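You operate a simulated robot arm through the tools that you are given. There is no shell and no other tool. Be economical: measure what you need, move in short steps, check, and stop when the job is done.

You run a simulated robot arm. Do the job below in one go: nothing can be reset, and whatever is moved stays where it is left.

Task
Press the yellow reset key two times. Open the top left drawer of the grey cabinet, take the slim black microphone from the inside of the top left drawer of the grey cabinet and put it on the front left patch of the oak top and shut the drawer again. Take the red felt roll and leave it on the top of the power rack. Pull the upper drawer of the patch rack open. The order is free.

Only the result counts: the job must be done as asked and must still hold three seconds after the hand-in. Knocking over, shifting, dropping, spilling or breaking anything else fails it.

Robot
A 7-joint arm with a two-finger parallel gripper on a trunk, on a base that drives. Base frame: it is fixed to the floor where the robot stands at the start and does not move with it; the origin is under the middle of the robot, x ahead of it, y to its left, z up. Readings come in cm, rad, newtons and seconds.
Its first joint turns from -2.897 to 2.897 rad. Places, roughly: front left patch of the oak top (38x18 cm) [-302, 484, 90]; red felt roll (8x7x30 cm) [-300, 490, 100]; slim black microphone (3x3x15 cm) [-310, 460, 70]; top left drawer of the grey cabinet [-310, 470, 70]; top of the power rack (29x15 cm) [6, 276, 142]; upper drawer of the patch rack [210, 210, 70]; yellow reset key [180, 40, 90]. Payload 4.4 kg.
The TCP is the grasp point between the finger pads, 2.3 cm short of the fingertips. In the tool frame z runs along the fingers and y along their closing line. Largest opening 9.4 cm; finger width 3.8, thickness 1; the body of the gripper, 5.4 by 9.6 cm, starts 3.9 cm behind the TCP.
Orientation is that of the tool frame in the base frame, as a unit quaternion [x, y, z, w]. With the fingers straight down and closing along the base's y, the tool's x points along the base's -x, its y along +y and its z along -z.

Tools
- The arm moves only by the tool nudge_tool. Its argument "targets" is a list that holds one entry, the list of rows, each a list of 7 numbers: the shift along the base's x, y, z in units of 200 mm (1.0 is 200 mm), then the turn, a rotation vector about the base's x, y, z in units of 120 degrees (1.0 is 120 degrees), then the closure in counts, from 0 (fully open) to 255 (shut). In form: [[[dx, dy, dz, wx, wy, wz, gripper], ...]]. A call has 1 to 12 rows; each row is the pose to reach, as a shift and turn from the pose commanded when the call began. A call with a number of a shift or a turn outside -1 to 1 is refused whole. Rows are played at 5 a second. More than 5 cm and 0.15 rad between two rows, or a gripper value outside its range, and nothing of the call is played. Where a pose cannot be reached the arm comes as near as it can. A force on the tool above 40 N (or 10 N above the force at the start of the call, whichever is more), or a blocked arm, ends the call early, and 0.2 s more pass. Each finger travels about 10.8 cm/s and halts on what it meets, pressing with about 32 N; the grip force reading is that of the motor and also rises with nothing between the fingers. The clock runs only during rows and for 0.2 s after the last one: add rows that repeat a pose to give the fingers time. The reply holds the time, the measured pose of the TCP, the force on the tool along the base axes, the opening and the grip force, in the units named above and with some noise, with the torque about the TCP (base axes, N m) and any sound that the robot's microphone picked up.
- Cameras (640 x 400 px; columns grow to the right, rows downward): "scene" is now at [18.91, 22.18, 147.03]; the picture's right is [-0.14, -0.99, 0.00], its down [-0.55, 0.08, -0.83] and it looks along [0.82, -0.12, -0.55] (base axes); focal length 285 px, centre (320, 200). "wrist" rides on the gripper at [8.6, 1.6, -7.5] in the tool frame; the picture's right is [-0.18, 0.98, 0.00], its down [-0.58, -0.11, -0.81] and it looks along [-0.79, -0.15, 0.59] (tool axes); focal length 243 px, centre (320, 200).
- get_image(camera): a new picture of that camera. No time passes.
- steer(legs): drives the robot by 1 to 6 legs, each [ahead, left, turn to the left] in cm, cm and rad, along the robot's own axes; the way and the turn of a leg run together, so that a leg with both is an arc; at most 150 cm and 3.142 rad a leg. The arm and the cameras ride along, it lands a little off, and it stops where it bumps. It gives what a move gives.
- pan_tilt(pan, tilt): turns the head with the scene camera to pan (to the left, within 2.094 rad either way) and tilt (down, from -0.506 to 1.204), counted from straight ahead of the robot. It gives what a move gives.
- probe_pixels(camera, pixels): for up to 12 pixels [column, row] of the newest picture of that camera ("zoom" is the newest enlarged one), the place [x, y, z] in the base frame of the surface seen there, good to about 0.3 cm. No time passes.
- zoom(camera, box): a new picture of the part [left, top, right, bottom] of that camera's present view, enlarged. No time passes.
- close_job(): hands the job in; it is judged then, once.

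Keep the steps short. Do not move on a guess: measure, check each grasp and each placing, and mend mistakes. In all there are 110 turns and 90 pictures (those below and enlarged ones count). Leave the gripper open and the arm clear of the work at the hand-in unless told otherwise, and finish with a single line.

The tools are called after "Call:" by a JSON object that holds its "fn" and its "kwargs". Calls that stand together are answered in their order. nudge_tool: Moves the arm, as the interface text tells. Its arguments: {"type":"object","properties":{"targets":{"type":"array","items":{"type":"array","items":{"type":"array","items":{"type":"number"}}}}},"required":["targets"]} The other tools are called the same way: steer (legs) drives the base; pan_tilt (pan, tilt) turns the head that bears the scene camera; get_image (camera) takes a picture; probe_pixels (camera, pixels) gives the place of the surface under pixels of a picture; zoom (camera, box) takes an enlarged picture of a part of a camera's view; close_job () hands the job in.

At the start:

```text
clock: 0.0
eef_pos: [54.32, 19.01, 108.56]
tcp_rot: [0.0, 1.0, 0.0, 0.0]
force: [-0.2, -0.6, 0.5]
torque: [0.01, 0.0, 0.03]
gripper_width: 9.39
finger_force: 0.1
robot x, y, heading: [-0.39, 0.13, 0.0]
head pan, tilt: [-0.143, 0.586]
```

scene: 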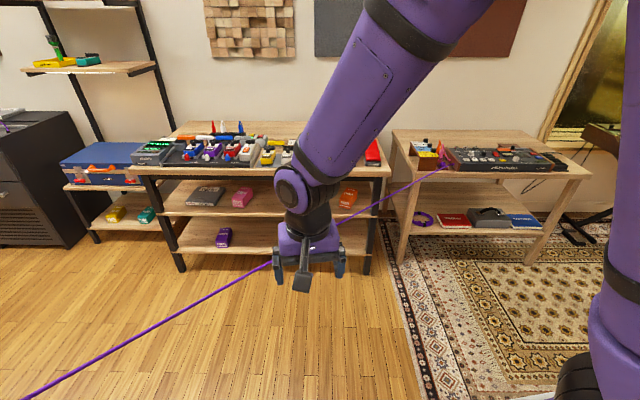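
wrist: 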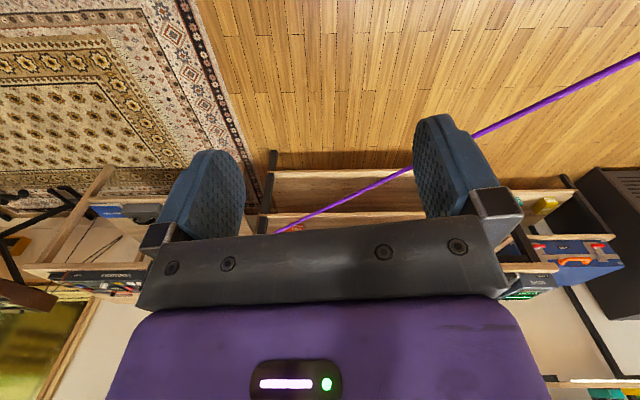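

I start by looking closer at the table ahead, where the yellow key should be, and at the purple line crossing the view.

Call:
{"fn": "zoom", "kwargs": {"camera": "scene", "box": [120, 100, 400, 275]}}

Call:
{"fn": "probe_pixels", "kwargs": {"camera": "scene", "pixels": [[30, 394], [150, 325], [255, 270], [350, 217], [400, 190], [440, 168], [265, 158], [230, 150], [150, 170], [380, 172], [30, 170], [450, 150]]}}

```text
2.29 times, centred on (260, 188) of scene
```

zoom: 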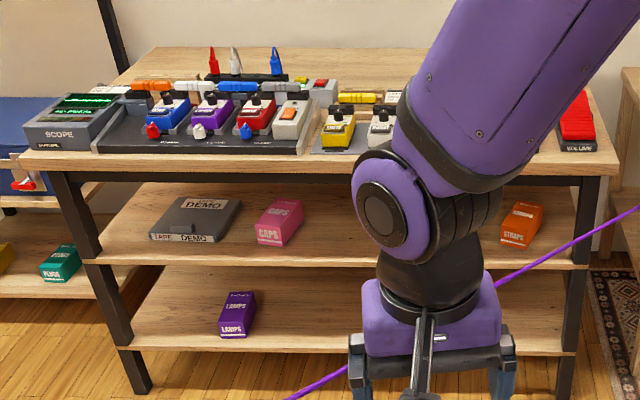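

```text
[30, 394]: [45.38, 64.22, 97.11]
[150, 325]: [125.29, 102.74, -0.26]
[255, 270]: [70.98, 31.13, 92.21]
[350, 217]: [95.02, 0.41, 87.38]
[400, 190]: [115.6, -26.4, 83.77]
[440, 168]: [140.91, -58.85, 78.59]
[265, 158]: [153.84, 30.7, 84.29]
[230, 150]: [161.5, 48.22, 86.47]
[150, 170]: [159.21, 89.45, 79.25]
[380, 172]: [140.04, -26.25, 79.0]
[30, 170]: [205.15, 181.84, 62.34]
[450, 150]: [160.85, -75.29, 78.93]
```

A taut purple cord runs at about 80–97 cm height in front of me. I look left to see where it ends and where the furniture stands.

Call:
{"fn": "pan_tilt", "kwargs": {"pan": 0.8, "tilt": 0.4}}

Call:
{"fn": "get_image", "kwargs": {"camera": "scene"}}

Call:
{"fn": "pan_tilt", "kwargs": {"pan": 1.9, "tilt": 0.3}}

Call:
{"fn": "get_image", "kwargs": {"camera": "scene"}}

```text
clock: 1.2
eef_pos: [54.24, 19.16, 108.5]
tcp_rot: [0.0, 1.0, 0.0, 0.0]
force: [-0.5, 0.0, -0.1]
torque: [0.0, -0.01, 0.01]
gripper_width: 9.42
finger_force: 0.1
robot x, y, heading: [-0.14, -0.08, -0.001]
head pan, tilt: [0.799, 0.4]
```

```text
86 pictures are left
```

scene: 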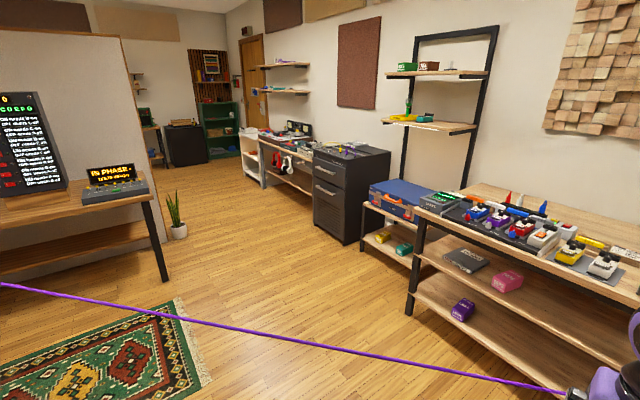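

```text
clock: 2.6
eef_pos: [54.28, 18.99, 108.66]
tcp_rot: [0.001, 1.0, 0.0, 0.0]
force: [-0.1, 0.0, 0.2]
torque: [-0.02, 0.01, -0.02]
gripper_width: 9.42
finger_force: 0.1
robot x, y, heading: [-0.09, -0.1, 0.0]
head pan, tilt: [1.901, 0.3]
```

```text
85 pictures are left
```

scene: 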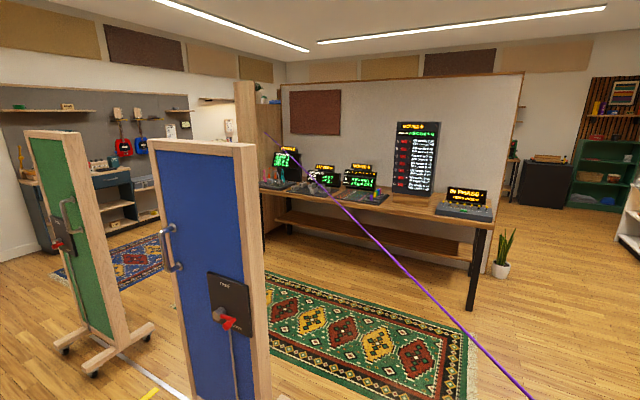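

I measure the cord's far end and the furniture in this picture.

Call:
{"fn": "probe_pixels", "kwargs": {"camera": "scene", "pixels": [[268, 137], [300, 165], [350, 215], [420, 285], [500, 370], [250, 180], [415, 128], [415, 195], [470, 305], [215, 380], [95, 330], [268, 250]]}}

Call:
{"fn": "zoom", "kwargs": {"camera": "scene", "box": [200, 80, 520, 280]}}

```text
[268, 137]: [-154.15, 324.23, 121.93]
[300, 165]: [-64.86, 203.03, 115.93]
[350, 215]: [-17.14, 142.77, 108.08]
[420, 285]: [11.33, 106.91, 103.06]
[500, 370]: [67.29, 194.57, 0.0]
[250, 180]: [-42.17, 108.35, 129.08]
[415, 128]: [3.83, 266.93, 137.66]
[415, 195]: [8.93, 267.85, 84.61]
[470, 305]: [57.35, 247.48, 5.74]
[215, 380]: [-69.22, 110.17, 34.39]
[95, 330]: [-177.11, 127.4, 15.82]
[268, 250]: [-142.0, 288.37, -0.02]
```

```text
2.00 times, centred on (360, 180) of scene
```

zoom: 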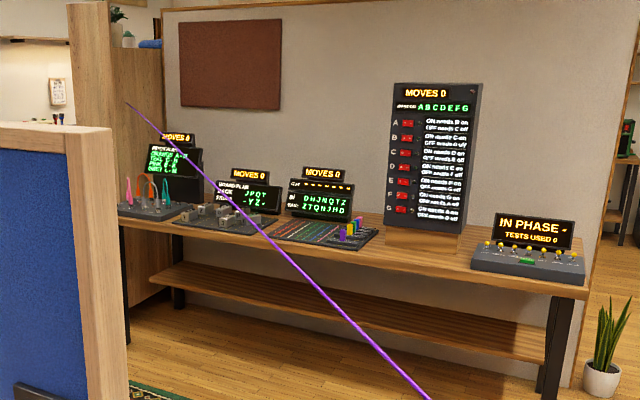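

The cord runs from the right-hand table to the far cupboard. I zoom on both ends and look to the right and behind for a way round.

Call:
{"fn": "zoom", "kwargs": {"camera": "scene", "box": [0, 70, 320, 270]}}

Call:
{"fn": "pan_tilt", "kwargs": {"pan": -0.6, "tilt": 0.4}}

Call:
{"fn": "get_image", "kwargs": {"camera": "scene"}}

Call:
{"fn": "pan_tilt", "kwargs": {"pan": -2.0, "tilt": 0.3}}

Call:
{"fn": "get_image", "kwargs": {"camera": "scene"}}

```text
2.00 times, centred on (160, 170) of scene
```

zoom: 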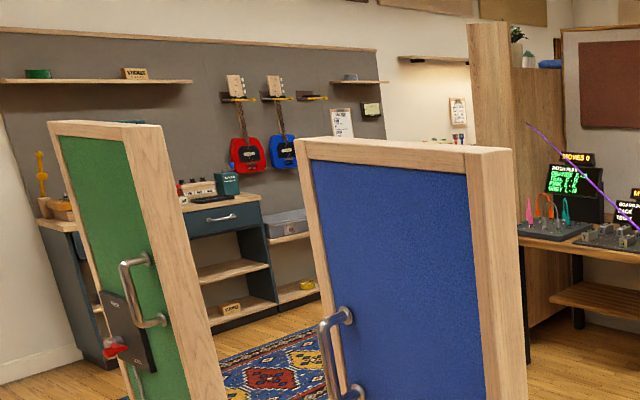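

```text
clock: 4.8
eef_pos: [54.33, 18.95, 108.63]
tcp_rot: [0.0, 1.0, 0.0, 0.0]
force: [-0.9, 1.2, -1.0]
torque: [0.01, -0.02, -0.02]
gripper_width: 9.4
finger_force: 0.0
robot x, y, heading: [0.14, 0.42, -0.001]
head pan, tilt: [-0.6, 0.4]
```

```text
82 pictures are left
```

scene: 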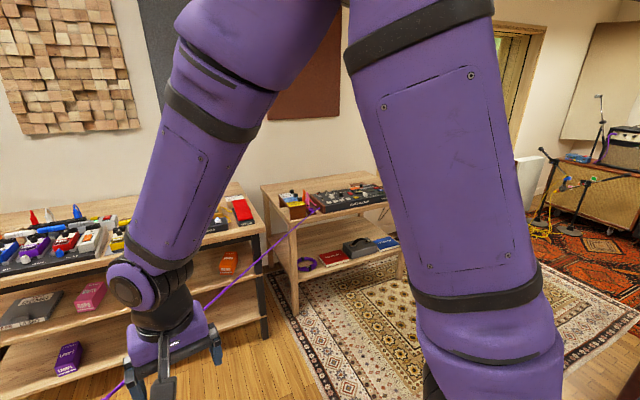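

```text
clock: 6.4
eef_pos: [54.37, 19.01, 108.51]
tcp_rot: [0.0, 1.0, 0.0, -0.001]
force: [0.4, 0.1, 0.3]
torque: [0.01, -0.01, 0.02]
gripper_width: 9.42
finger_force: 0.0
robot x, y, heading: [-0.06, -0.13, 0.001]
head pan, tilt: [-2.0, 0.3]
```

```text
81 pictures are left
```

scene: 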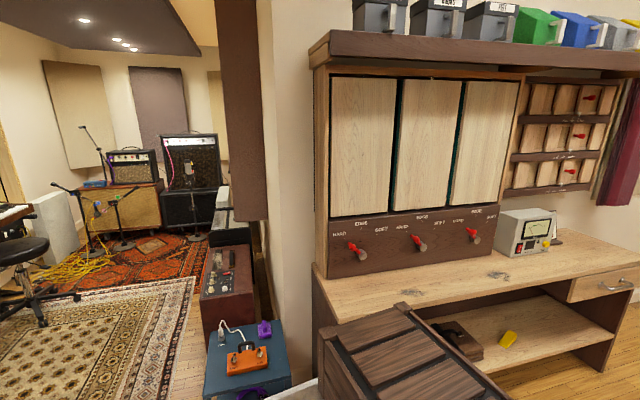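

I zoom on the cord's end at the right-hand table.

Call:
{"fn": "pan_tilt", "kwargs": {"pan": -0.2, "tilt": 0.45}}

Call:
{"fn": "zoom", "kwargs": {"camera": "scene", "box": [340, 80, 580, 230]}}

Call:
{"fn": "probe_pixels", "kwargs": {"camera": "zoom", "pixels": [[200, 160], [250, 190], [180, 230], [100, 280], [30, 310]]}}

```text
clock: 8.2
eef_pos: [54.37, 18.99, 108.66]
tcp_rot: [0.0, 1.0, 0.0, 0.001]
force: [-0.1, 0.3, 0.5]
torque: [0.04, -0.01, -0.02]
gripper_width: 9.41
finger_force: 0.0
robot x, y, heading: [-0.09, 0.14, 0.003]
head pan, tilt: [-0.201, 0.45]
```

```text
2.67 times, centred on (460, 155) of scene
```

zoom: 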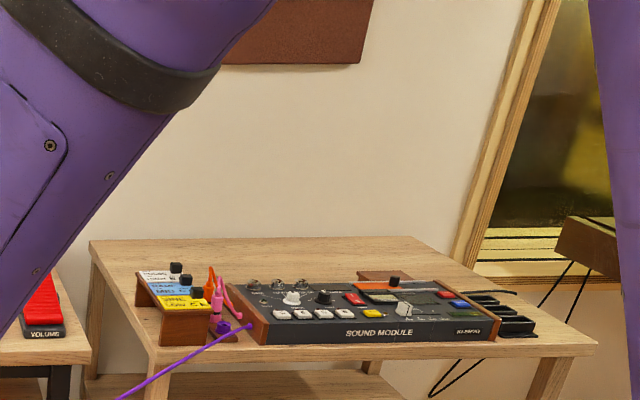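

```text
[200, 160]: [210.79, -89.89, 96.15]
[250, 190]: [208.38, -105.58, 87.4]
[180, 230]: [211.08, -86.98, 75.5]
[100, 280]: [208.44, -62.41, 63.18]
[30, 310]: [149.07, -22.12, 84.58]
```

The cord is plugged in on the right-hand table, so I must drive round it. I look to the rear left for the way to the grey cabinet.

Call:
{"fn": "pan_tilt", "kwargs": {"pan": 2.094, "tilt": 0.5}}

Call:
{"fn": "get_image", "kwargs": {"camera": "scene"}}

Call:
{"fn": "probe_pixels", "kwargs": {"camera": "scene", "pixels": [[150, 250], [220, 380], [330, 90], [330, 220], [60, 60], [110, 240], [20, 180], [200, 300], [120, 340], [340, 40], [60, 380], [10, 280]]}}

```text
clock: 10.3
eef_pos: [54.29, 19.11, 108.65]
tcp_rot: [0.0, 1.0, 0.0, 0.0]
force: [0.7, 0.3, -0.1]
torque: [-0.01, -0.01, -0.02]
gripper_width: 9.41
finger_force: 0.1
robot x, y, heading: [-0.22, -0.33, -0.002]
head pan, tilt: [2.094, 0.499]
```

```text
79 pictures are left
```

scene: 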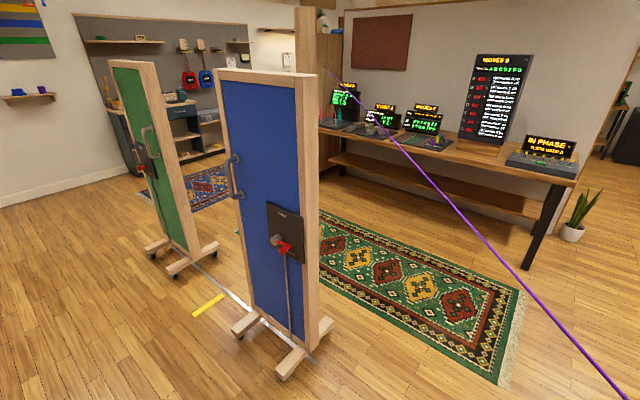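

```text
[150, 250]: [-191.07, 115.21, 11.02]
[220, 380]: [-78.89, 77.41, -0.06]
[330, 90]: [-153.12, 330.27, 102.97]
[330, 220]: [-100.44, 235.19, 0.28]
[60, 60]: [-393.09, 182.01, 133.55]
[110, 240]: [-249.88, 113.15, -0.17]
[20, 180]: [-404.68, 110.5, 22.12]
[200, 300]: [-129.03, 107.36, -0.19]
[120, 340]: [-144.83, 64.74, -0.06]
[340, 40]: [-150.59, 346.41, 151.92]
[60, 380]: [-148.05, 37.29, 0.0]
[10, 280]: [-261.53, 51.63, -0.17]
```

The doors stand free on castors, with open floor left of them. I zoom on the workbench wall behind them and measure.

Call:
{"fn": "zoom", "kwargs": {"camera": "scene", "box": [70, 20, 340, 190]}}

Call:
{"fn": "probe_pixels", "kwargs": {"camera": "zoom", "pixels": [[130, 300], [250, 220], [320, 225], [290, 320], [480, 330], [560, 130], [560, 350], [370, 240], [280, 380], [610, 300], [340, 200], [460, 30]]}}

```text
2.35 times, centred on (205, 105) of scene
```

zoom: 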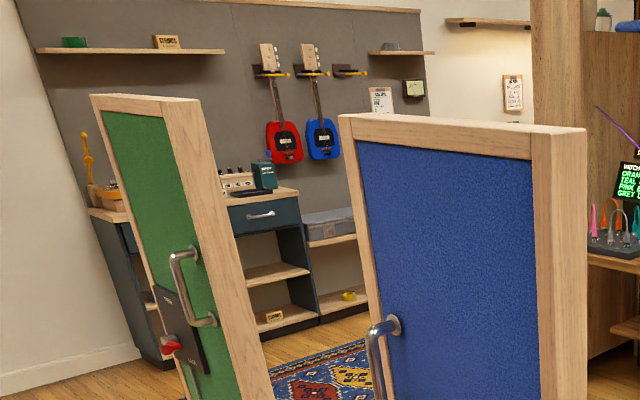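

```text
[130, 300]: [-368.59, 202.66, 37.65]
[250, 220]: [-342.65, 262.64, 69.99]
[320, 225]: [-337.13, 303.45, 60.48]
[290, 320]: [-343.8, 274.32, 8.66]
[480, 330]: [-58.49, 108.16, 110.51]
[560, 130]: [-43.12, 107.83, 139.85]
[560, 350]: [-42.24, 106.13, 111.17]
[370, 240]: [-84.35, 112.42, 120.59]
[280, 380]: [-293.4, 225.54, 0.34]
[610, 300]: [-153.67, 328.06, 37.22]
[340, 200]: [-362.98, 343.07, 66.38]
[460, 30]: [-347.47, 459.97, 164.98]
```

I check the rear right side for clearance before reversing.

Call:
{"fn": "pan_tilt", "kwargs": {"pan": -2.094, "tilt": 0.6}}

Call:
{"fn": "get_image", "kwargs": {"camera": "scene"}}

Call:
{"fn": "probe_pixels", "kwargs": {"camera": "scene", "pixels": [[200, 370], [250, 200], [300, 330], [400, 170], [500, 180], [600, 190], [560, 300], [600, 380], [400, 280], [620, 150], [450, 380], [330, 250]]}}

```text
clock: 13.7
eef_pos: [54.37, 19.06, 108.57]
tcp_rot: [0.001, 1.0, 0.001, 0.0]
force: [0.3, -0.4, 0.9]
torque: [0.0, 0.01, 0.02]
gripper_width: 9.4
finger_force: 0.0
robot x, y, heading: [-0.27, -0.11, -0.004]
head pan, tilt: [-2.094, 0.6]
```

```text
77 pictures are left
```

scene: 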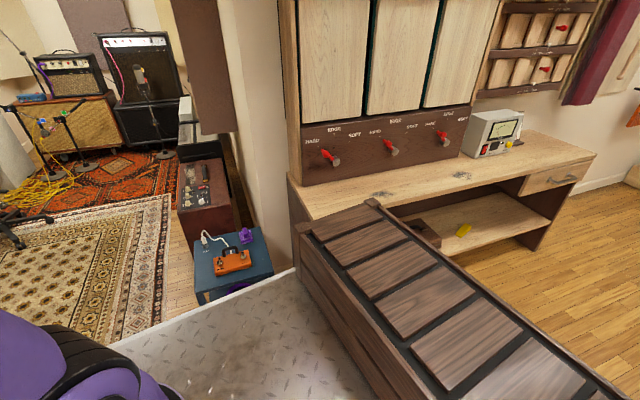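

```text
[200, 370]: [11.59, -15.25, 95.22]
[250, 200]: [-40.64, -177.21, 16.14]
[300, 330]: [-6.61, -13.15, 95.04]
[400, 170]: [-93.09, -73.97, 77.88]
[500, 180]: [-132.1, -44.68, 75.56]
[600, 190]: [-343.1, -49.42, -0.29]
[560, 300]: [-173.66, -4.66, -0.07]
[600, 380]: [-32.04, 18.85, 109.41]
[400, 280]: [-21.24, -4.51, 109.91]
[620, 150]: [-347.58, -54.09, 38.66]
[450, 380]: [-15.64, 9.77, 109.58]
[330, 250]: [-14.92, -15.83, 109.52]
```

Deck and crate are on my own back; the desk edge is at y≈-45 and the blue door's foot at y≈77. I reverse down the middle.

Call:
{"fn": "steer", "kwargs": {"legs": [[-60, 15, 0], [-100, 0, 0], [-100, 10, 0]]}}

Call:
{"fn": "pan_tilt", "kwargs": {"pan": 1.57, "tilt": 0.4}}

Call:
{"fn": "get_image", "kwargs": {"camera": "scene"}}

```text
clock: 26.7
eef_pos: [-205.67, 41.59, 108.74]
tcp_rot: [-0.007, 1.0, 0.0, 0.001]
force: [0.0, 0.0, 0.0]
torque: [0.02, 0.02, 0.05]
gripper_width: 9.41
finger_force: 0.0
robot x, y, heading: [-259.67, 21.87, 0.013]
head pan, tilt: [-2.094, 0.6]
```

```text
clock: 29.8
eef_pos: [-205.61, 41.54, 108.55]
tcp_rot: [-0.007, 1.0, 0.0, 0.0]
force: [0.2, -0.7, 0.1]
torque: [-0.02, -0.03, -0.01]
gripper_width: 9.4
finger_force: 0.0
robot x, y, heading: [-259.38, 22.11, 0.012]
head pan, tilt: [1.571, 0.4]
```

```text
76 pictures are left
```

scene: 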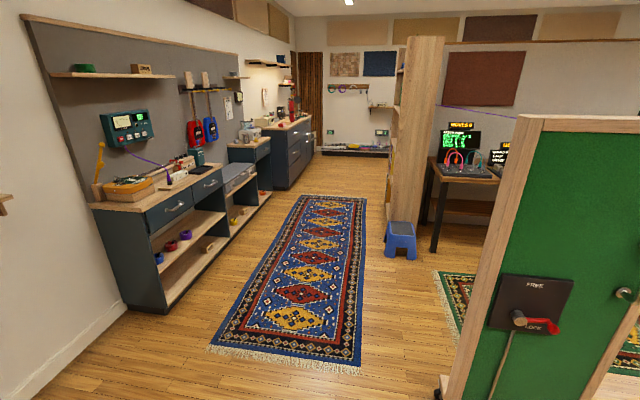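

The corridor is open; the grey cabinet is at pixel (285,140). I measure it and zoom in.

Call:
{"fn": "zoom", "kwargs": {"camera": "scene", "box": [220, 60, 420, 200]}}

Call:
{"fn": "probe_pixels", "kwargs": {"camera": "scene", "pixels": [[296, 106], [263, 133], [310, 120], [275, 180], [312, 150], [265, 160], [390, 225], [395, 180], [240, 150], [350, 150], [220, 345], [440, 110]]}}

```text
2.86 times, centred on (320, 130) of scene
```

zoom: 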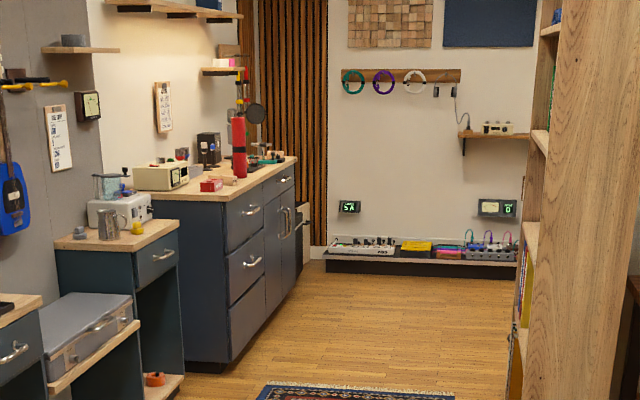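

```text
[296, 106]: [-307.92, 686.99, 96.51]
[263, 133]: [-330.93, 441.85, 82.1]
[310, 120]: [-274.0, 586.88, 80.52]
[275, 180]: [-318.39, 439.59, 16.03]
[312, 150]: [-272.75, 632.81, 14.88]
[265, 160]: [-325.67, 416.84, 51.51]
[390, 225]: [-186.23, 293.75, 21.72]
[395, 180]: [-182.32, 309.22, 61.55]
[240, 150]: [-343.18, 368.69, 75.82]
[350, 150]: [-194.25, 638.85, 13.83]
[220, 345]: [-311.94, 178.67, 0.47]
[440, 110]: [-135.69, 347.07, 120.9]
```

I turn left to face along the corridor and drive up it.

Call:
{"fn": "steer", "kwargs": {"legs": [[0, 0, 1.558], [150, 0, 0], [120, 0, 0], [60, -8, 0]]}}

Call:
{"fn": "pan_tilt", "kwargs": {"pan": 0.3, "tilt": 0.6}}

Call:
{"fn": "get_image", "kwargs": {"camera": "scene"}}

```text
clock: 49.8
eef_pos: [-267.11, 408.33, 108.53]
tcp_rot: [-0.699, 0.715, 0.001, 0.0]
force: [0.4, 0.3, 0.0]
torque: [0.01, 0.03, 0.04]
gripper_width: 9.4
finger_force: 0.1
robot x, y, heading: [-249.52, 353.38, 1.544]
head pan, tilt: [1.571, 0.4]
```

```text
clock: 51.2
eef_pos: [-267.05, 408.23, 108.69]
tcp_rot: [-0.699, 0.715, 0.001, 0.0]
force: [0.1, 0.0, 0.4]
torque: [-0.02, -0.02, -0.03]
gripper_width: 9.41
finger_force: 0.1
robot x, y, heading: [-249.32, 353.43, 1.552]
head pan, tilt: [0.3, 0.6]
```

```text
74 pictures are left
```

scene: 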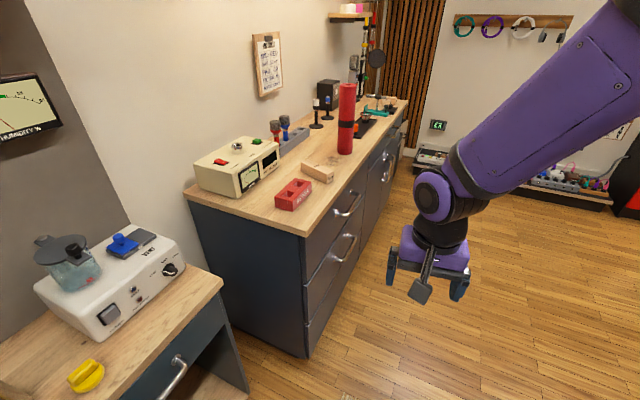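

Clear view now: the red roll stands at (345,120), top-left handle at (349,205). I measure the key items.

Call:
{"fn": "probe_pixels", "kwargs": {"camera": "scene", "pixels": [[345, 120], [346, 86], [345, 150], [342, 213], [358, 200], [305, 234], [290, 190], [318, 172], [405, 102], [185, 190], [350, 168], [330, 192]]}}

Call:
{"fn": "zoom", "kwargs": {"camera": "scene", "box": [180, 60, 420, 260]}}

```text
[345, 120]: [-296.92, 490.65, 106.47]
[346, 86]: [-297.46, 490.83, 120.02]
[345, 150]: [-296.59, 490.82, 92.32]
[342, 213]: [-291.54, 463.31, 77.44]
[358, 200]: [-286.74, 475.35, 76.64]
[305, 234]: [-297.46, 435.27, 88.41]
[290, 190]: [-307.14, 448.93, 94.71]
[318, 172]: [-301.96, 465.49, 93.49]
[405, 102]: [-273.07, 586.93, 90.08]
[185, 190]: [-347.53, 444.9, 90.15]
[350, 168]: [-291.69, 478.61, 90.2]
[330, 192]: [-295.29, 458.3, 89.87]
```

```text
2.00 times, centred on (300, 160) of scene
```

zoom: 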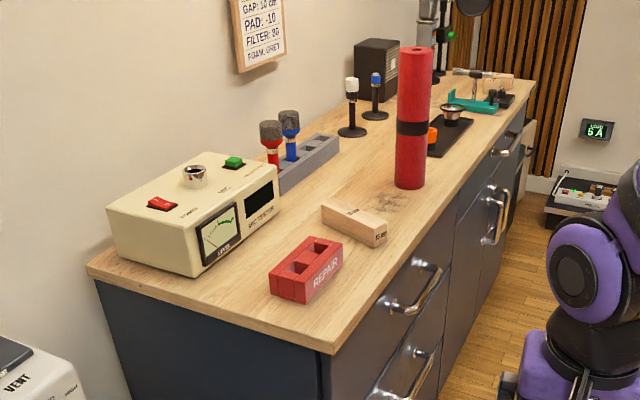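

The cabinet is turned about 9°: its outward direction is roughly (0.988,-0.156). I check the room on my right before moving in.

Call:
{"fn": "pan_tilt", "kwargs": {"pan": -0.9, "tilt": 0.5}}

Call:
{"fn": "get_image", "kwargs": {"camera": "scene"}}

Call:
{"fn": "probe_pixels", "kwargs": {"camera": "scene", "pixels": [[30, 200], [60, 100], [200, 100], [500, 60], [600, 200], [300, 350], [100, 250], [620, 380]]}}

```text
clock: 52.6
eef_pos: [-267.03, 408.27, 108.65]
tcp_rot: [-0.699, 0.715, 0.0, 0.001]
force: [0.2, 0.2, 0.0]
torque: [0.01, 0.01, 0.03]
gripper_width: 9.41
finger_force: 0.1
robot x, y, heading: [-249.49, 353.6, 1.547]
head pan, tilt: [-0.901, 0.499]
```

```text
72 pictures are left
```

scene: 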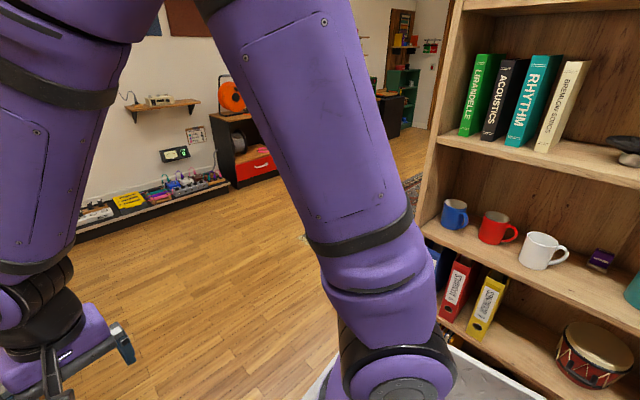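

```text
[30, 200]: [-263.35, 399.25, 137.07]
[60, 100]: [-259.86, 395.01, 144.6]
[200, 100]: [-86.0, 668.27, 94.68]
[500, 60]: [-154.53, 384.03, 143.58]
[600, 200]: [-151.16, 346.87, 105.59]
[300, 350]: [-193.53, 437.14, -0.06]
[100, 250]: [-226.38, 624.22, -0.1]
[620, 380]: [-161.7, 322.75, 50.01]
```

The bookcase ends at y≈405 and the floor beyond is open, leading to the far side. I move up to about (-237, 398).

Call:
{"fn": "steer", "kwargs": {"legs": [[45, -12, 0]]}}

Call:
{"fn": "pan_tilt", "kwargs": {"pan": 0.6, "tilt": 0.75}}

Call:
{"fn": "zoom", "kwargs": {"camera": "scene", "box": [160, 40, 480, 240]}}

```text
clock: 55.4
eef_pos: [-253.69, 453.46, 108.65]
tcp_rot: [-0.699, 0.716, 0.0, 0.0]
force: [0.2, 0.5, 0.3]
torque: [0.0, -0.02, 0.0]
gripper_width: 9.37
finger_force: 0.0
robot x, y, heading: [-236.04, 398.43, 1.542]
head pan, tilt: [-0.901, 0.499]
```

```text
clock: 57.0
eef_pos: [-253.64, 453.38, 108.67]
tcp_rot: [-0.698, 0.716, 0.0, 0.0]
force: [-0.9, 0.2, -0.5]
torque: [-0.01, 0.01, 0.01]
gripper_width: 9.41
finger_force: 0.0
robot x, y, heading: [-236.15, 398.77, 1.549]
head pan, tilt: [0.6, 0.75]
```

```text
2.00 times, centred on (320, 140) of scene
```

zoom: 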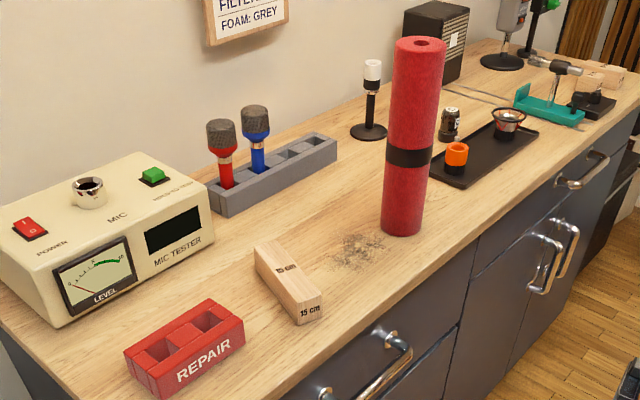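

I measure the handle's two posts, the wood block, the roll's foot and the edge.

Call:
{"fn": "probe_pixels", "kwargs": {"camera": "zoom", "pixels": [[327, 393], [360, 385], [385, 370], [403, 348], [390, 335], [400, 225], [382, 215], [256, 247], [300, 322], [322, 295], [287, 240], [345, 345]]}}

Call:
{"fn": "get_image", "kwargs": {"camera": "scene"}}

```text
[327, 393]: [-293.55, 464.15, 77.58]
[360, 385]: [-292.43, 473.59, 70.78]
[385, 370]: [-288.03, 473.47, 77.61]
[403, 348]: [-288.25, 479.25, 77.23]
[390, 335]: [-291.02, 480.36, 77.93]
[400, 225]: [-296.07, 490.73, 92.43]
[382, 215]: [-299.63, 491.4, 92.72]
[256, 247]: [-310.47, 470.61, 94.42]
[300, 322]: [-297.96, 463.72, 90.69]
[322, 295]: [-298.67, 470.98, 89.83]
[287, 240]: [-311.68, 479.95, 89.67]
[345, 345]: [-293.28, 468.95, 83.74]
```

```text
70 pictures are left
```

scene: 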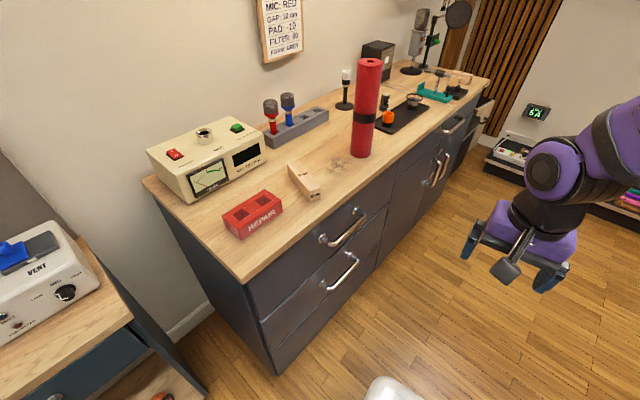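

I refine the top handle in this picture.

Call:
{"fn": "zoom", "kwargs": {"camera": "scene", "box": [280, 180, 400, 300]}}

Call:
{"fn": "probe_pixels", "kwargs": {"camera": "scene", "pixels": [[325, 243], [332, 245], [340, 240], [350, 231], [358, 223], [363, 217], [270, 285], [375, 215], [300, 250]]}}

```text
3.33 times, centred on (340, 240) of scene
```

zoom: 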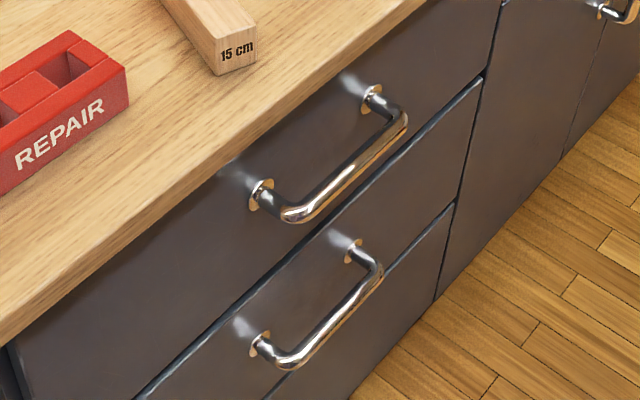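

```text
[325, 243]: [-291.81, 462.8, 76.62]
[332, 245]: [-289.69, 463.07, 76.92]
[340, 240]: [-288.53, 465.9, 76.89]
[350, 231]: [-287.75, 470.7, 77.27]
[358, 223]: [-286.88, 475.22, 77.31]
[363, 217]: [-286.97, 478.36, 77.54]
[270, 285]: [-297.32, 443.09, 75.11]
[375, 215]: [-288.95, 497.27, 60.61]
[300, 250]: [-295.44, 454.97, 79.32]
```

Handle bar centre ≈(-288.6, 471, 76.6), standing 4.5 cm off the face. I turn the tool level, facing the cabinet, fingers closing vertically, while lowering to z≈91.

Call:
{"fn": "nudge_tool", "kwargs": {"targets": [[[0, 0.036, -0.08, 0.0062, 0.0679, -0.0045, 0], [0, 0.073, -0.16, 0.0124, 0.1359, -0.0089, 0], [0, 0.109, -0.245, 0.0187, 0.2038, -0.0134, 0], [0, 0.145, -0.327, 0.0249, 0.2718, -0.0178, 0], [0, 0.182, -0.409, 0.0311, 0.3397, -0.0223, 0], [0, 0.218, -0.49, 0.0373, 0.4077, -0.0267, 0], [0, 0.255, -0.573, 0.0435, 0.4756, -0.0312, 0], [0, 0.291, -0.655, 0.0497, 0.5436, -0.0356, 0], [0, 0.327, -0.736, 0.056, 0.6115, -0.0401, 0], [0, 0.364, -0.818, 0.0622, 0.6794, -0.0445, 0], [0, 0.4, -0.9, 0.0684, 0.7474, -0.049, 0], [0, 0.4, -0.9, 0.0684, 0.7474, -0.049, 0]]]}}

```text
clock: 59.6
eef_pos: [-253.75, 461.4, 90.74]
tcp_rot: [-0.46, 0.536, 0.538, -0.459]
force: [0.8, 0.2, -0.4]
torque: [-0.02, 0.0, -0.01]
gripper_width: 9.41
finger_force: 0.1
robot x, y, heading: [-236.18, 398.68, 1.546]
head pan, tilt: [0.6, 0.75]
```

The tool points at the cabinet. Next I move to a point about 15 cm in front of the handle at its height.

Call:
{"fn": "nudge_tool", "kwargs": {"targets": [[[-0.1, 0.06, -0.18, 0, 0, 0, 0], [-0.25, 0.12, -0.36, 0, 0, 0, 0], [-0.4, 0.18, -0.54, 0, 0, 0, 0], [-0.55, 0.24, -0.7, 0, 0, 0, 0], [-0.7, 0.3, -0.705, 0, 0, 0, 0], [-0.85, 0.36, -0.705, 0, 0, 0, 0], [-0.85, 0.36, -0.705, 0, 0, 0, 0]]]}}

Call:
{"fn": "get_image", "kwargs": {"camera": "wrist"}}

Call:
{"fn": "get_image", "kwargs": {"camera": "scene"}}

```text
clock: 61.2
eef_pos: [-270.68, 468.76, 76.51]
tcp_rot: [-0.459, 0.537, 0.539, -0.459]
force: [0.1, -0.7, -1.4]
torque: [-0.03, 0.01, 0.0]
gripper_width: 9.39
finger_force: 0.0
robot x, y, heading: [-236.2, 398.62, 1.549]
head pan, tilt: [0.6, 0.75]
```

```text
68 pictures are left
```

wrist: 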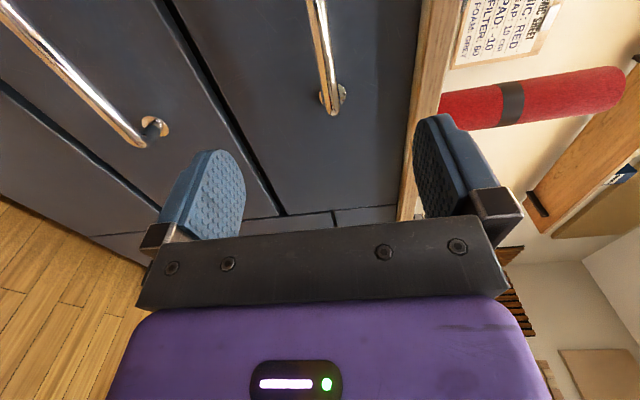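

```text
67 pictures are left
```

scene: 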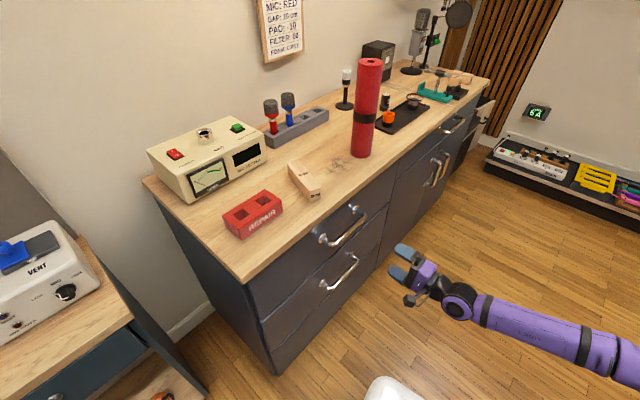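

The handle sits midway between the fingers. I advance straight in, without closing yet.

Call:
{"fn": "nudge_tool", "kwargs": {"targets": [[[-0.2, 0.03, 0, 0, 0, 0, 0], [-0.4, 0.06, 0, 0, 0, 0, 0], [-0.6, 0.09, 0, 0, 0, 0, 0], [-0.75, 0.115, 0, 0, 0, 0, 0], [-0.88, 0.13, 0, 0, 0, 0, 0], [-0.88, 0.13, 0, 0, 0, 0, 0]]]}}

Call:
{"fn": "get_image", "kwargs": {"camera": "wrist"}}

```text
clock: 62.6
eef_pos: [-288.23, 471.38, 76.51]
tcp_rot: [-0.459, 0.537, 0.539, -0.459]
force: [-0.3, 0.6, -0.5]
torque: [-0.02, 0.04, 0.0]
gripper_width: 9.39
finger_force: 0.1
robot x, y, heading: [-235.98, 398.5, 1.548]
head pan, tilt: [0.6, 0.75]
```

```text
66 pictures are left
```

wrist: 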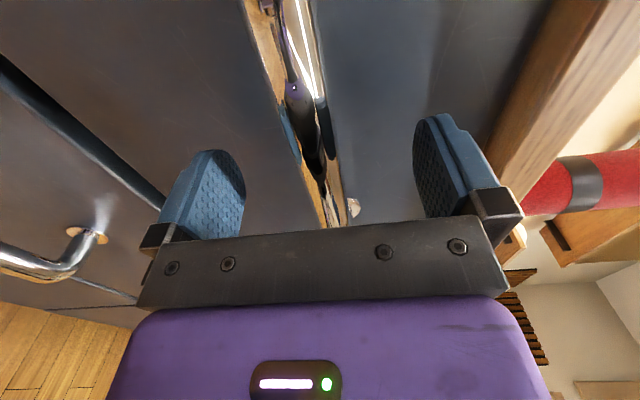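

The bar lies between the fingers, clear of the face. I close on it.

Call:
{"fn": "nudge_tool", "kwargs": {"targets": [[[0, 0, 0, 0, 0, 0, 255], [0, 0, 0, 0, 0, 0, 255], [0, 0, 0, 0, 0, 0, 255], [0, 0, 0, 0, 0, 0, 255]]]}}

```text
clock: 63.6
eef_pos: [-288.14, 471.37, 76.6]
tcp_rot: [-0.458, 0.536, 0.539, -0.46]
force: [-1.5, -0.5, 15.6]
torque: [-0.39, 0.11, 0.51]
gripper_width: 1.94
finger_force: 45.3
robot x, y, heading: [-236.07, 398.63, 1.545]
head pan, tilt: [0.6, 0.75]
```

Gripped (1.94 cm opening). I pull along the outward direction, 18 cm in small rows.

Call:
{"fn": "nudge_tool", "kwargs": {"targets": [[[0.07, -0.011, 0.01, 0, 0, 0, 255], [0.15, -0.024, 0.01, 0, 0, 0, 255], [0.25, -0.04, 0.01, 0, 0, 0, 255], [0.35, -0.055, 0.01, 0, 0, 0, 255], [0.45, -0.071, 0.01, 0, 0, 0, 255], [0.55, -0.087, 0.01, 0, 0, 0, 255], [0.65, -0.103, 0.01, 0, 0, 0, 255], [0.75, -0.118, 0.01, 0, 0, 0, 255], [0.85, -0.134, 0.01, 0, 0, 0, 255], [0.9, -0.142, 0.01, 0, 0, 0, 255], [0.9, -0.142, 0.01, 0, 0, 0, 255]]]}}

Call:
{"fn": "get_image", "kwargs": {"camera": "scene"}}

```text
clock: 66.0
eef_pos: [-270.34, 468.27, 76.54]
tcp_rot: [-0.458, 0.538, 0.538, -0.459]
force: [3.2, 18.9, -11.3]
torque: [-0.03, 0.01, -0.17]
gripper_width: 2.0
finger_force: 44.7
robot x, y, heading: [-235.67, 398.64, 1.545]
head pan, tilt: [0.6, 0.75]
```

```text
65 pictures are left
```

scene: 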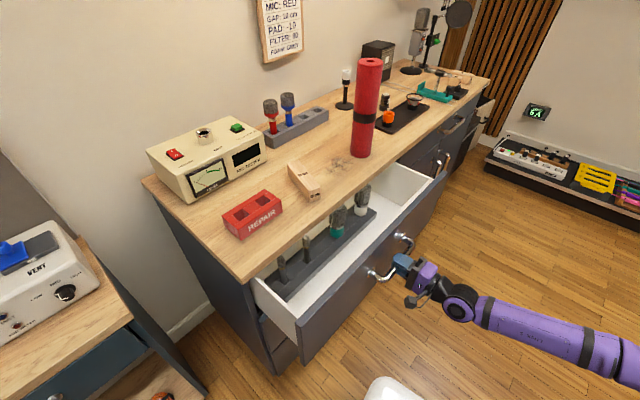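

The drawer is coming out; a rack of standing mics is inside. Side force suggests easing y a little. I pull 9 cm more.

Call:
{"fn": "nudge_tool", "kwargs": {"targets": [[[0.05, 0.015, 0, 0, 0, 0, 255], [0.13, 0.005, 0, 0, 0, 0, 255], [0.21, -0.007, 0, 0, 0, 0, 255], [0.29, -0.018, 0, 0, 0, 0, 255], [0.37, -0.03, 0, 0, 0, 0, 255], [0.45, -0.042, 0, 0, 0, 0, 255], [0.45, -0.042, 0, 0, 0, 0, 255]]]}}

Call:
{"fn": "zoom", "kwargs": {"camera": "scene", "box": [220, 140, 460, 340]}}

```text
clock: 67.6
eef_pos: [-260.99, 467.44, 76.59]
tcp_rot: [-0.46, 0.538, 0.537, -0.459]
force: [-5.4, -29.9, -24.5]
torque: [-0.17, -0.15, -0.14]
gripper_width: 1.98
finger_force: 45.1
robot x, y, heading: [-235.98, 398.54, 1.548]
head pan, tilt: [0.6, 0.75]
```

```text
2.00 times, centred on (340, 240) of scene
```

zoom: 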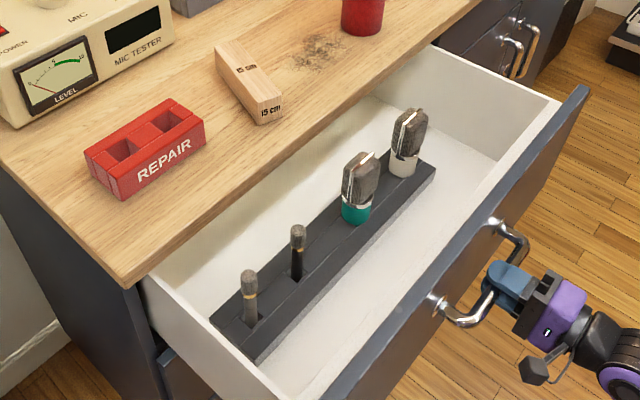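

Slim black mic is the second from the left at zoom (298,250); the left one is grey. I measure them.

Call:
{"fn": "probe_pixels", "kwargs": {"camera": "zoom", "pixels": [[298, 228], [298, 245], [297, 268], [249, 275], [251, 310], [360, 160], [360, 210], [330, 250], [270, 280], [240, 340], [400, 300], [160, 300]]}}

Call:
{"fn": "zoom", "kwargs": {"camera": "scene", "box": [300, 225, 380, 285]}}

```text
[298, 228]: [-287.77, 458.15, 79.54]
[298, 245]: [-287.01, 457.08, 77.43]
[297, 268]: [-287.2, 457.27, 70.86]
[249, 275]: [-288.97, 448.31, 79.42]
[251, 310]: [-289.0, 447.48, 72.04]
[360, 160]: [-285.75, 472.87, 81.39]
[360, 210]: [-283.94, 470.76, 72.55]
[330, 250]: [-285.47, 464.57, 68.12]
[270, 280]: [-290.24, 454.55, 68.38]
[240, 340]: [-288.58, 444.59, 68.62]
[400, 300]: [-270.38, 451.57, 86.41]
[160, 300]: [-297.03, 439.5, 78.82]
```

```text
6.67 times, centred on (340, 255) of scene
```

zoom: 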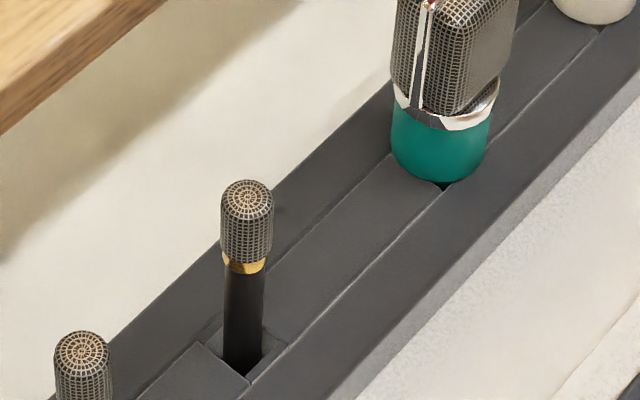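

Target mic stands at ≈(-287.8, 458), top z≈80, rack top 68.3. The counter edge is only ~6 cm behind it, so I try pulling the drawer a further 6 cm, easing the side load.

Call:
{"fn": "nudge_tool", "kwargs": {"targets": [[[0.03, -0.018, -0.005, 0, 0, 0, 255], [0.1, -0.032, -0.01, 0, 0, 0, 255], [0.17, -0.044, -0.01, 0, 0, 0, 255], [0.24, -0.055, -0.01, 0, 0, 0, 255], [0.3, -0.064, -0.01, 0, 0, 0, 255], [0.3, -0.064, -0.01, 0, 0, 0, 255]]]}}

```text
clock: 69.0
eef_pos: [-255.04, 466.45, 76.64]
tcp_rot: [-0.459, 0.538, 0.539, -0.458]
force: [3.9, 28.8, 11.9]
torque: [-0.52, 0.04, -0.8]
gripper_width: 1.96
finger_force: 45.4
robot x, y, heading: [-236.07, 398.65, 1.55]
head pan, tilt: [0.6, 0.75]
```

Open 33 cm in all; the mic should be ~12 cm clear of the counter. I let go of the handle, back off and rise.

Call:
{"fn": "nudge_tool", "kwargs": {"targets": [[[0, -0.01, -0.005, 0, 0, 0, 0], [0, -0.01, -0.005, 0, 0, 0, 0], [0, -0.01, -0.005, 0, 0, 0, 0], [0, -0.01, -0.005, 0, 0, 0, 0], [0.15, -0.03, 0, 0, 0, 0, 0], [0.3, -0.05, 0, 0, 0, 0, 0], [0.4, -0.06, 0.15, 0, 0, 0, 0], [0.4, -0.06, 0.38, 0, 0, 0, 0], [0.4, -0.06, 0.6, 0, 0, 0, 0], [0.4, -0.06, 0.8, 0, 0, 0, 0], [0.4, -0.06, 1.0, 0, 0, 0, 0]]]}}

Call:
{"fn": "zoom", "kwargs": {"camera": "scene", "box": [220, 140, 460, 340]}}

```text
clock: 71.4
eef_pos: [-247.27, 464.95, 96.57]
tcp_rot: [-0.459, 0.537, 0.538, -0.46]
force: [0.2, -0.5, 0.4]
torque: [-0.02, -0.02, 0.04]
gripper_width: 9.41
finger_force: 0.1
robot x, y, heading: [-236.06, 398.47, 1.544]
head pan, tilt: [0.6, 0.75]
```

```text
2.00 times, centred on (340, 240) of scene
```

zoom: 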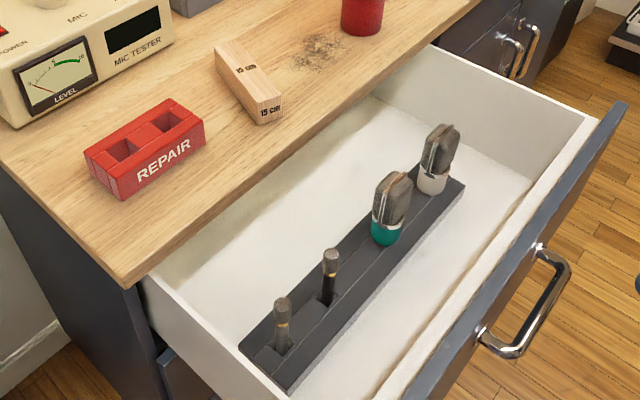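

I zoom tightly on the slim black mic for a good fix.

Call:
{"fn": "zoom", "kwargs": {"camera": "scene", "box": [345, 250, 425, 310]}}

```text
6.67 times, centred on (385, 280) of scene
```

zoom: 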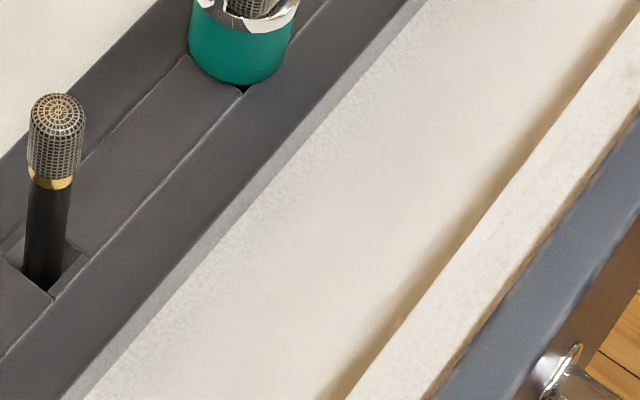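

Call:
{"fn": "probe_pixels", "kwargs": {"camera": "zoom", "pixels": [[57, 110], [57, 102], [57, 150], [45, 210], [42, 250], [60, 290], [70, 245], [120, 180], [30, 150], [84, 150]]}}

```text
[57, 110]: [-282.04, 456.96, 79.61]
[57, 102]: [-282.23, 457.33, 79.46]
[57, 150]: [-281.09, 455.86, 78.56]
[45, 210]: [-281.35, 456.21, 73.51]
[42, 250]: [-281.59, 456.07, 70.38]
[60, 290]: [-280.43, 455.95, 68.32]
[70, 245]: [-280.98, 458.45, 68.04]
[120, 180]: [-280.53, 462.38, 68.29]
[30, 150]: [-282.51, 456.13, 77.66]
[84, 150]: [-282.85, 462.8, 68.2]
```

Mic centre ≈(-281.9, 457.1), top 79.7. I turn the tool back to point down while moving halfway over the drawer, staying above z 97.

Call:
{"fn": "nudge_tool", "kwargs": {"targets": [[[-0.08, -0.02, 0.02, -0.0106, -0.0674, 0, 0], [-0.15, -0.035, 0.04, -0.0213, -0.1347, 0, 0], [-0.23, -0.055, 0.05, -0.0319, -0.2021, 0, 0], [-0.31, -0.07, 0.07, -0.0425, -0.2695, 0, 0], [-0.39, -0.09, 0.08, -0.0532, -0.3368, 0, 0], [-0.47, -0.11, 0.1, -0.0638, -0.4042, 0, 0], [-0.55, -0.125, 0.1, -0.0745, -0.4715, 0, 0], [-0.62, -0.145, 0.1, -0.0851, -0.5389, 0, 0], [-0.7, -0.16, 0.1, -0.0957, -0.6063, 0, 0], [-0.78, -0.18, 0.1, -0.1064, -0.6736, 0, 0], [-0.85, -0.2, 0.1, -0.117, -0.741, 0, 0], [-0.85, -0.2, 0.1, -0.117, -0.741, 0, 0]]]}}

```text
clock: 74.0
eef_pos: [-264.52, 460.93, 98.61]
tcp_rot: [-0.651, 0.759, -0.001, 0.001]
force: [-1.0, 0.2, 0.0]
torque: [0.03, -0.06, 0.04]
gripper_width: 9.43
finger_force: 0.1
robot x, y, heading: [-236.41, 398.91, 1.547]
head pan, tilt: [0.6, 0.75]
```

Tool is vertical. I move over the mic at z≈86 with a 6 cm opening and look with the wrist camera.

Call:
{"fn": "nudge_tool", "kwargs": {"targets": [[[-0.2, -0.045, 0, 0, 0, 0, 90], [-0.4, -0.09, 0, 0, 0, 0, 90], [-0.6, -0.135, 0, 0, 0, 0, 90], [-0.75, -0.165, 0, 0, 0, 0, 90], [-0.868, -0.19, -0.1, 0, 0, 0, 90], [-0.868, -0.19, -0.3, 0, 0, 0, 90], [-0.868, -0.19, -0.5, 0, 0, 0, 90], [-0.868, -0.19, -0.6, 0, 0, 0, 90], [-0.868, -0.19, -0.6, 0, 0, 0, 90]]]}}

Call:
{"fn": "get_image", "kwargs": {"camera": "wrist"}}

Call:
{"fn": "zoom", "kwargs": {"camera": "scene", "box": [250, 140, 470, 320]}}

```text
clock: 76.0
eef_pos: [-281.63, 457.15, 86.5]
tcp_rot: [-0.65, 0.76, 0.001, 0.0]
force: [-0.6, 0.3, -1.0]
torque: [-0.02, 0.02, 0.0]
gripper_width: 6.06
finger_force: 0.1
robot x, y, heading: [-236.15, 398.61, 1.546]
head pan, tilt: [0.6, 0.75]
```

```text
60 pictures are left
```

wrist: 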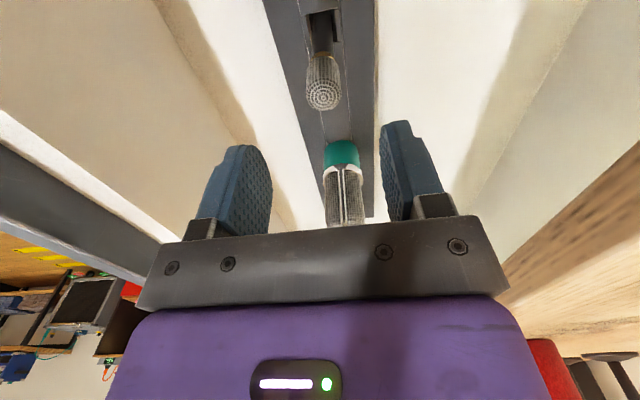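

```text
2.22 times, centred on (360, 230) of scene
```

zoom: 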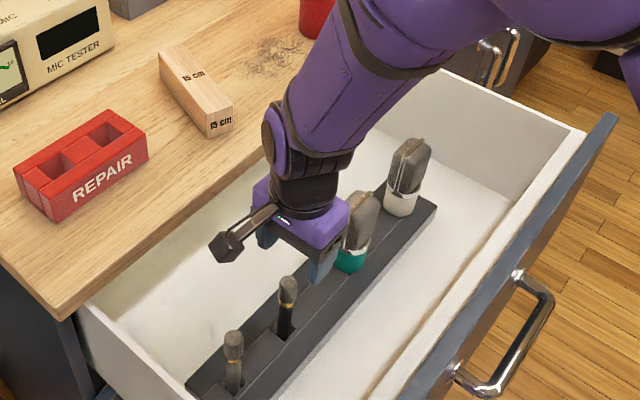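

I check the mic's place in the wrist picture against the tool.

Call:
{"fn": "probe_pixels", "kwargs": {"camera": "wrist", "pixels": [[323, 95], [322, 80], [310, 85], [335, 85], [322, 60], [345, 150], [345, 100]]}}

```text
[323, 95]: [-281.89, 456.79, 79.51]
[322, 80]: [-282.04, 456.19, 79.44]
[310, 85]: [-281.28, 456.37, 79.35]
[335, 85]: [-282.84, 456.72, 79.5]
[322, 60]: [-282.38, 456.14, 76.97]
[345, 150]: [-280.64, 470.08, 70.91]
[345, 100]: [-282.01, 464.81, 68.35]
```

It agrees: mic at (-282.0, 456.9). I correct 0.4 cm, descend to z≈77 and close.

Call:
{"fn": "nudge_tool", "kwargs": {"targets": [[[-0.02, -0.012, -0.12, 0, 0, 0, 90], [-0.02, -0.012, -0.24, 0, 0, 0, 90], [-0.02, -0.012, -0.36, 0, 0, 0, 90], [-0.02, -0.012, -0.47, 0, 0, 0, 90], [-0.02, -0.012, -0.47, 0, 0, 0, 90], [-0.02, -0.012, -0.47, 0, 0, 0, 255], [-0.02, -0.012, -0.47, 0, 0, 0, 255], [-0.02, -0.012, -0.47, 0, 0, 0, 255], [-0.02, -0.012, -0.47, 0, 0, 0, 255]]]}}

```text
clock: 78.0
eef_pos: [-282.24, 456.96, 77.12]
tcp_rot: [-0.651, 0.76, 0.0, 0.0]
force: [-0.8, -0.5, 0.0]
torque: [0.02, 0.06, 0.03]
gripper_width: 2.22
finger_force: 32.3
robot x, y, heading: [-235.85, 398.82, 1.545]
head pan, tilt: [0.6, 0.75]
```

Closed on 2.2 cm. I lift straight up 20 cm.

Call:
{"fn": "nudge_tool", "kwargs": {"targets": [[[0, 0, 0.05, 0, 0, 0, 255], [0, 0, 0.15, 0, 0, 0, 255], [0, 0, 0.3, 0, 0, 0, 255], [0, 0, 0.5, 0, 0, 0, 255], [0, 0, 0.7, 0, 0, 0, 255], [0, 0, 0.88, 0, 0, 0, 255], [0, 0, 1.0, 0, 0, 0, 255], [0, 0, 1.0, 0, 0, 0, 255]]]}}

Call:
{"fn": "zoom", "kwargs": {"camera": "scene", "box": [220, 80, 480, 300]}}

```text
clock: 79.8
eef_pos: [-282.09, 457.15, 97.2]
tcp_rot: [-0.65, 0.76, 0.0, 0.0]
force: [-1.1, 0.3, -1.6]
torque: [-0.02, 0.01, 0.0]
gripper_width: 2.22
finger_force: 32.0
robot x, y, heading: [-235.77, 398.55, 1.543]
head pan, tilt: [0.6, 0.75]
```

```text
1.82 times, centred on (350, 190) of scene
```

zoom: 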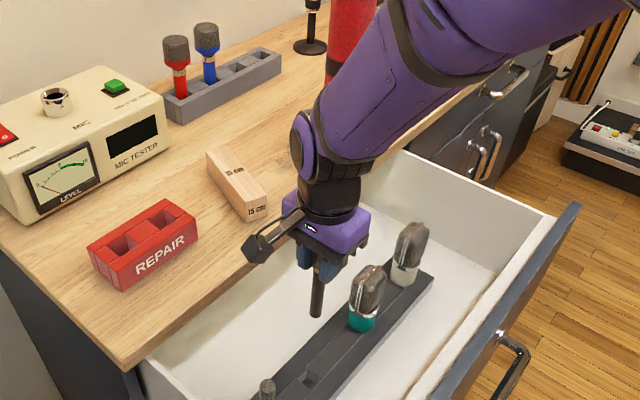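

The black mic is out of its slot. I raise it 15 cm and turn the tool about the vertical by -90°, so that later the mic can be laid down with the fingers opening sideways.

Call:
{"fn": "nudge_tool", "kwargs": {"targets": [[[0.02, 0, 0.1, 0, 0, -0.068, 255], [0.04, 0, 0.2, 0, 0, -0.136, 255], [0.06, 0, 0.3, 0, 0, -0.204, 255], [0.08, 0, 0.4, 0, 0, -0.272, 255], [0.1, 0, 0.5, 0, 0, -0.341, 255], [0.12, 0, 0.6, 0, 0, -0.409, 255], [0.14, 0, 0.7, 0, 0, -0.477, 255], [0.16, 0, 0.75, 0, 0, -0.545, 255], [0.18, 0, 0.75, 0, 0, -0.613, 255], [0.2, 0, 0.75, 0, 0, -0.681, 255], [0.2, 0, 0.75, 0, 0, -0.75, 255], [0.2, 0, 0.75, 0, 0, -0.75, 255]]]}}

```text
clock: 82.4
eef_pos: [-278.07, 457.01, 112.13]
tcp_rot: [0.079, 0.997, 0.0, 0.0]
force: [0.5, 0.3, -1.3]
torque: [0.03, 0.02, -0.02]
gripper_width: 2.19
finger_force: 31.8
robot x, y, heading: [-235.95, 398.36, 1.55]
head pan, tilt: [0.6, 0.75]
```

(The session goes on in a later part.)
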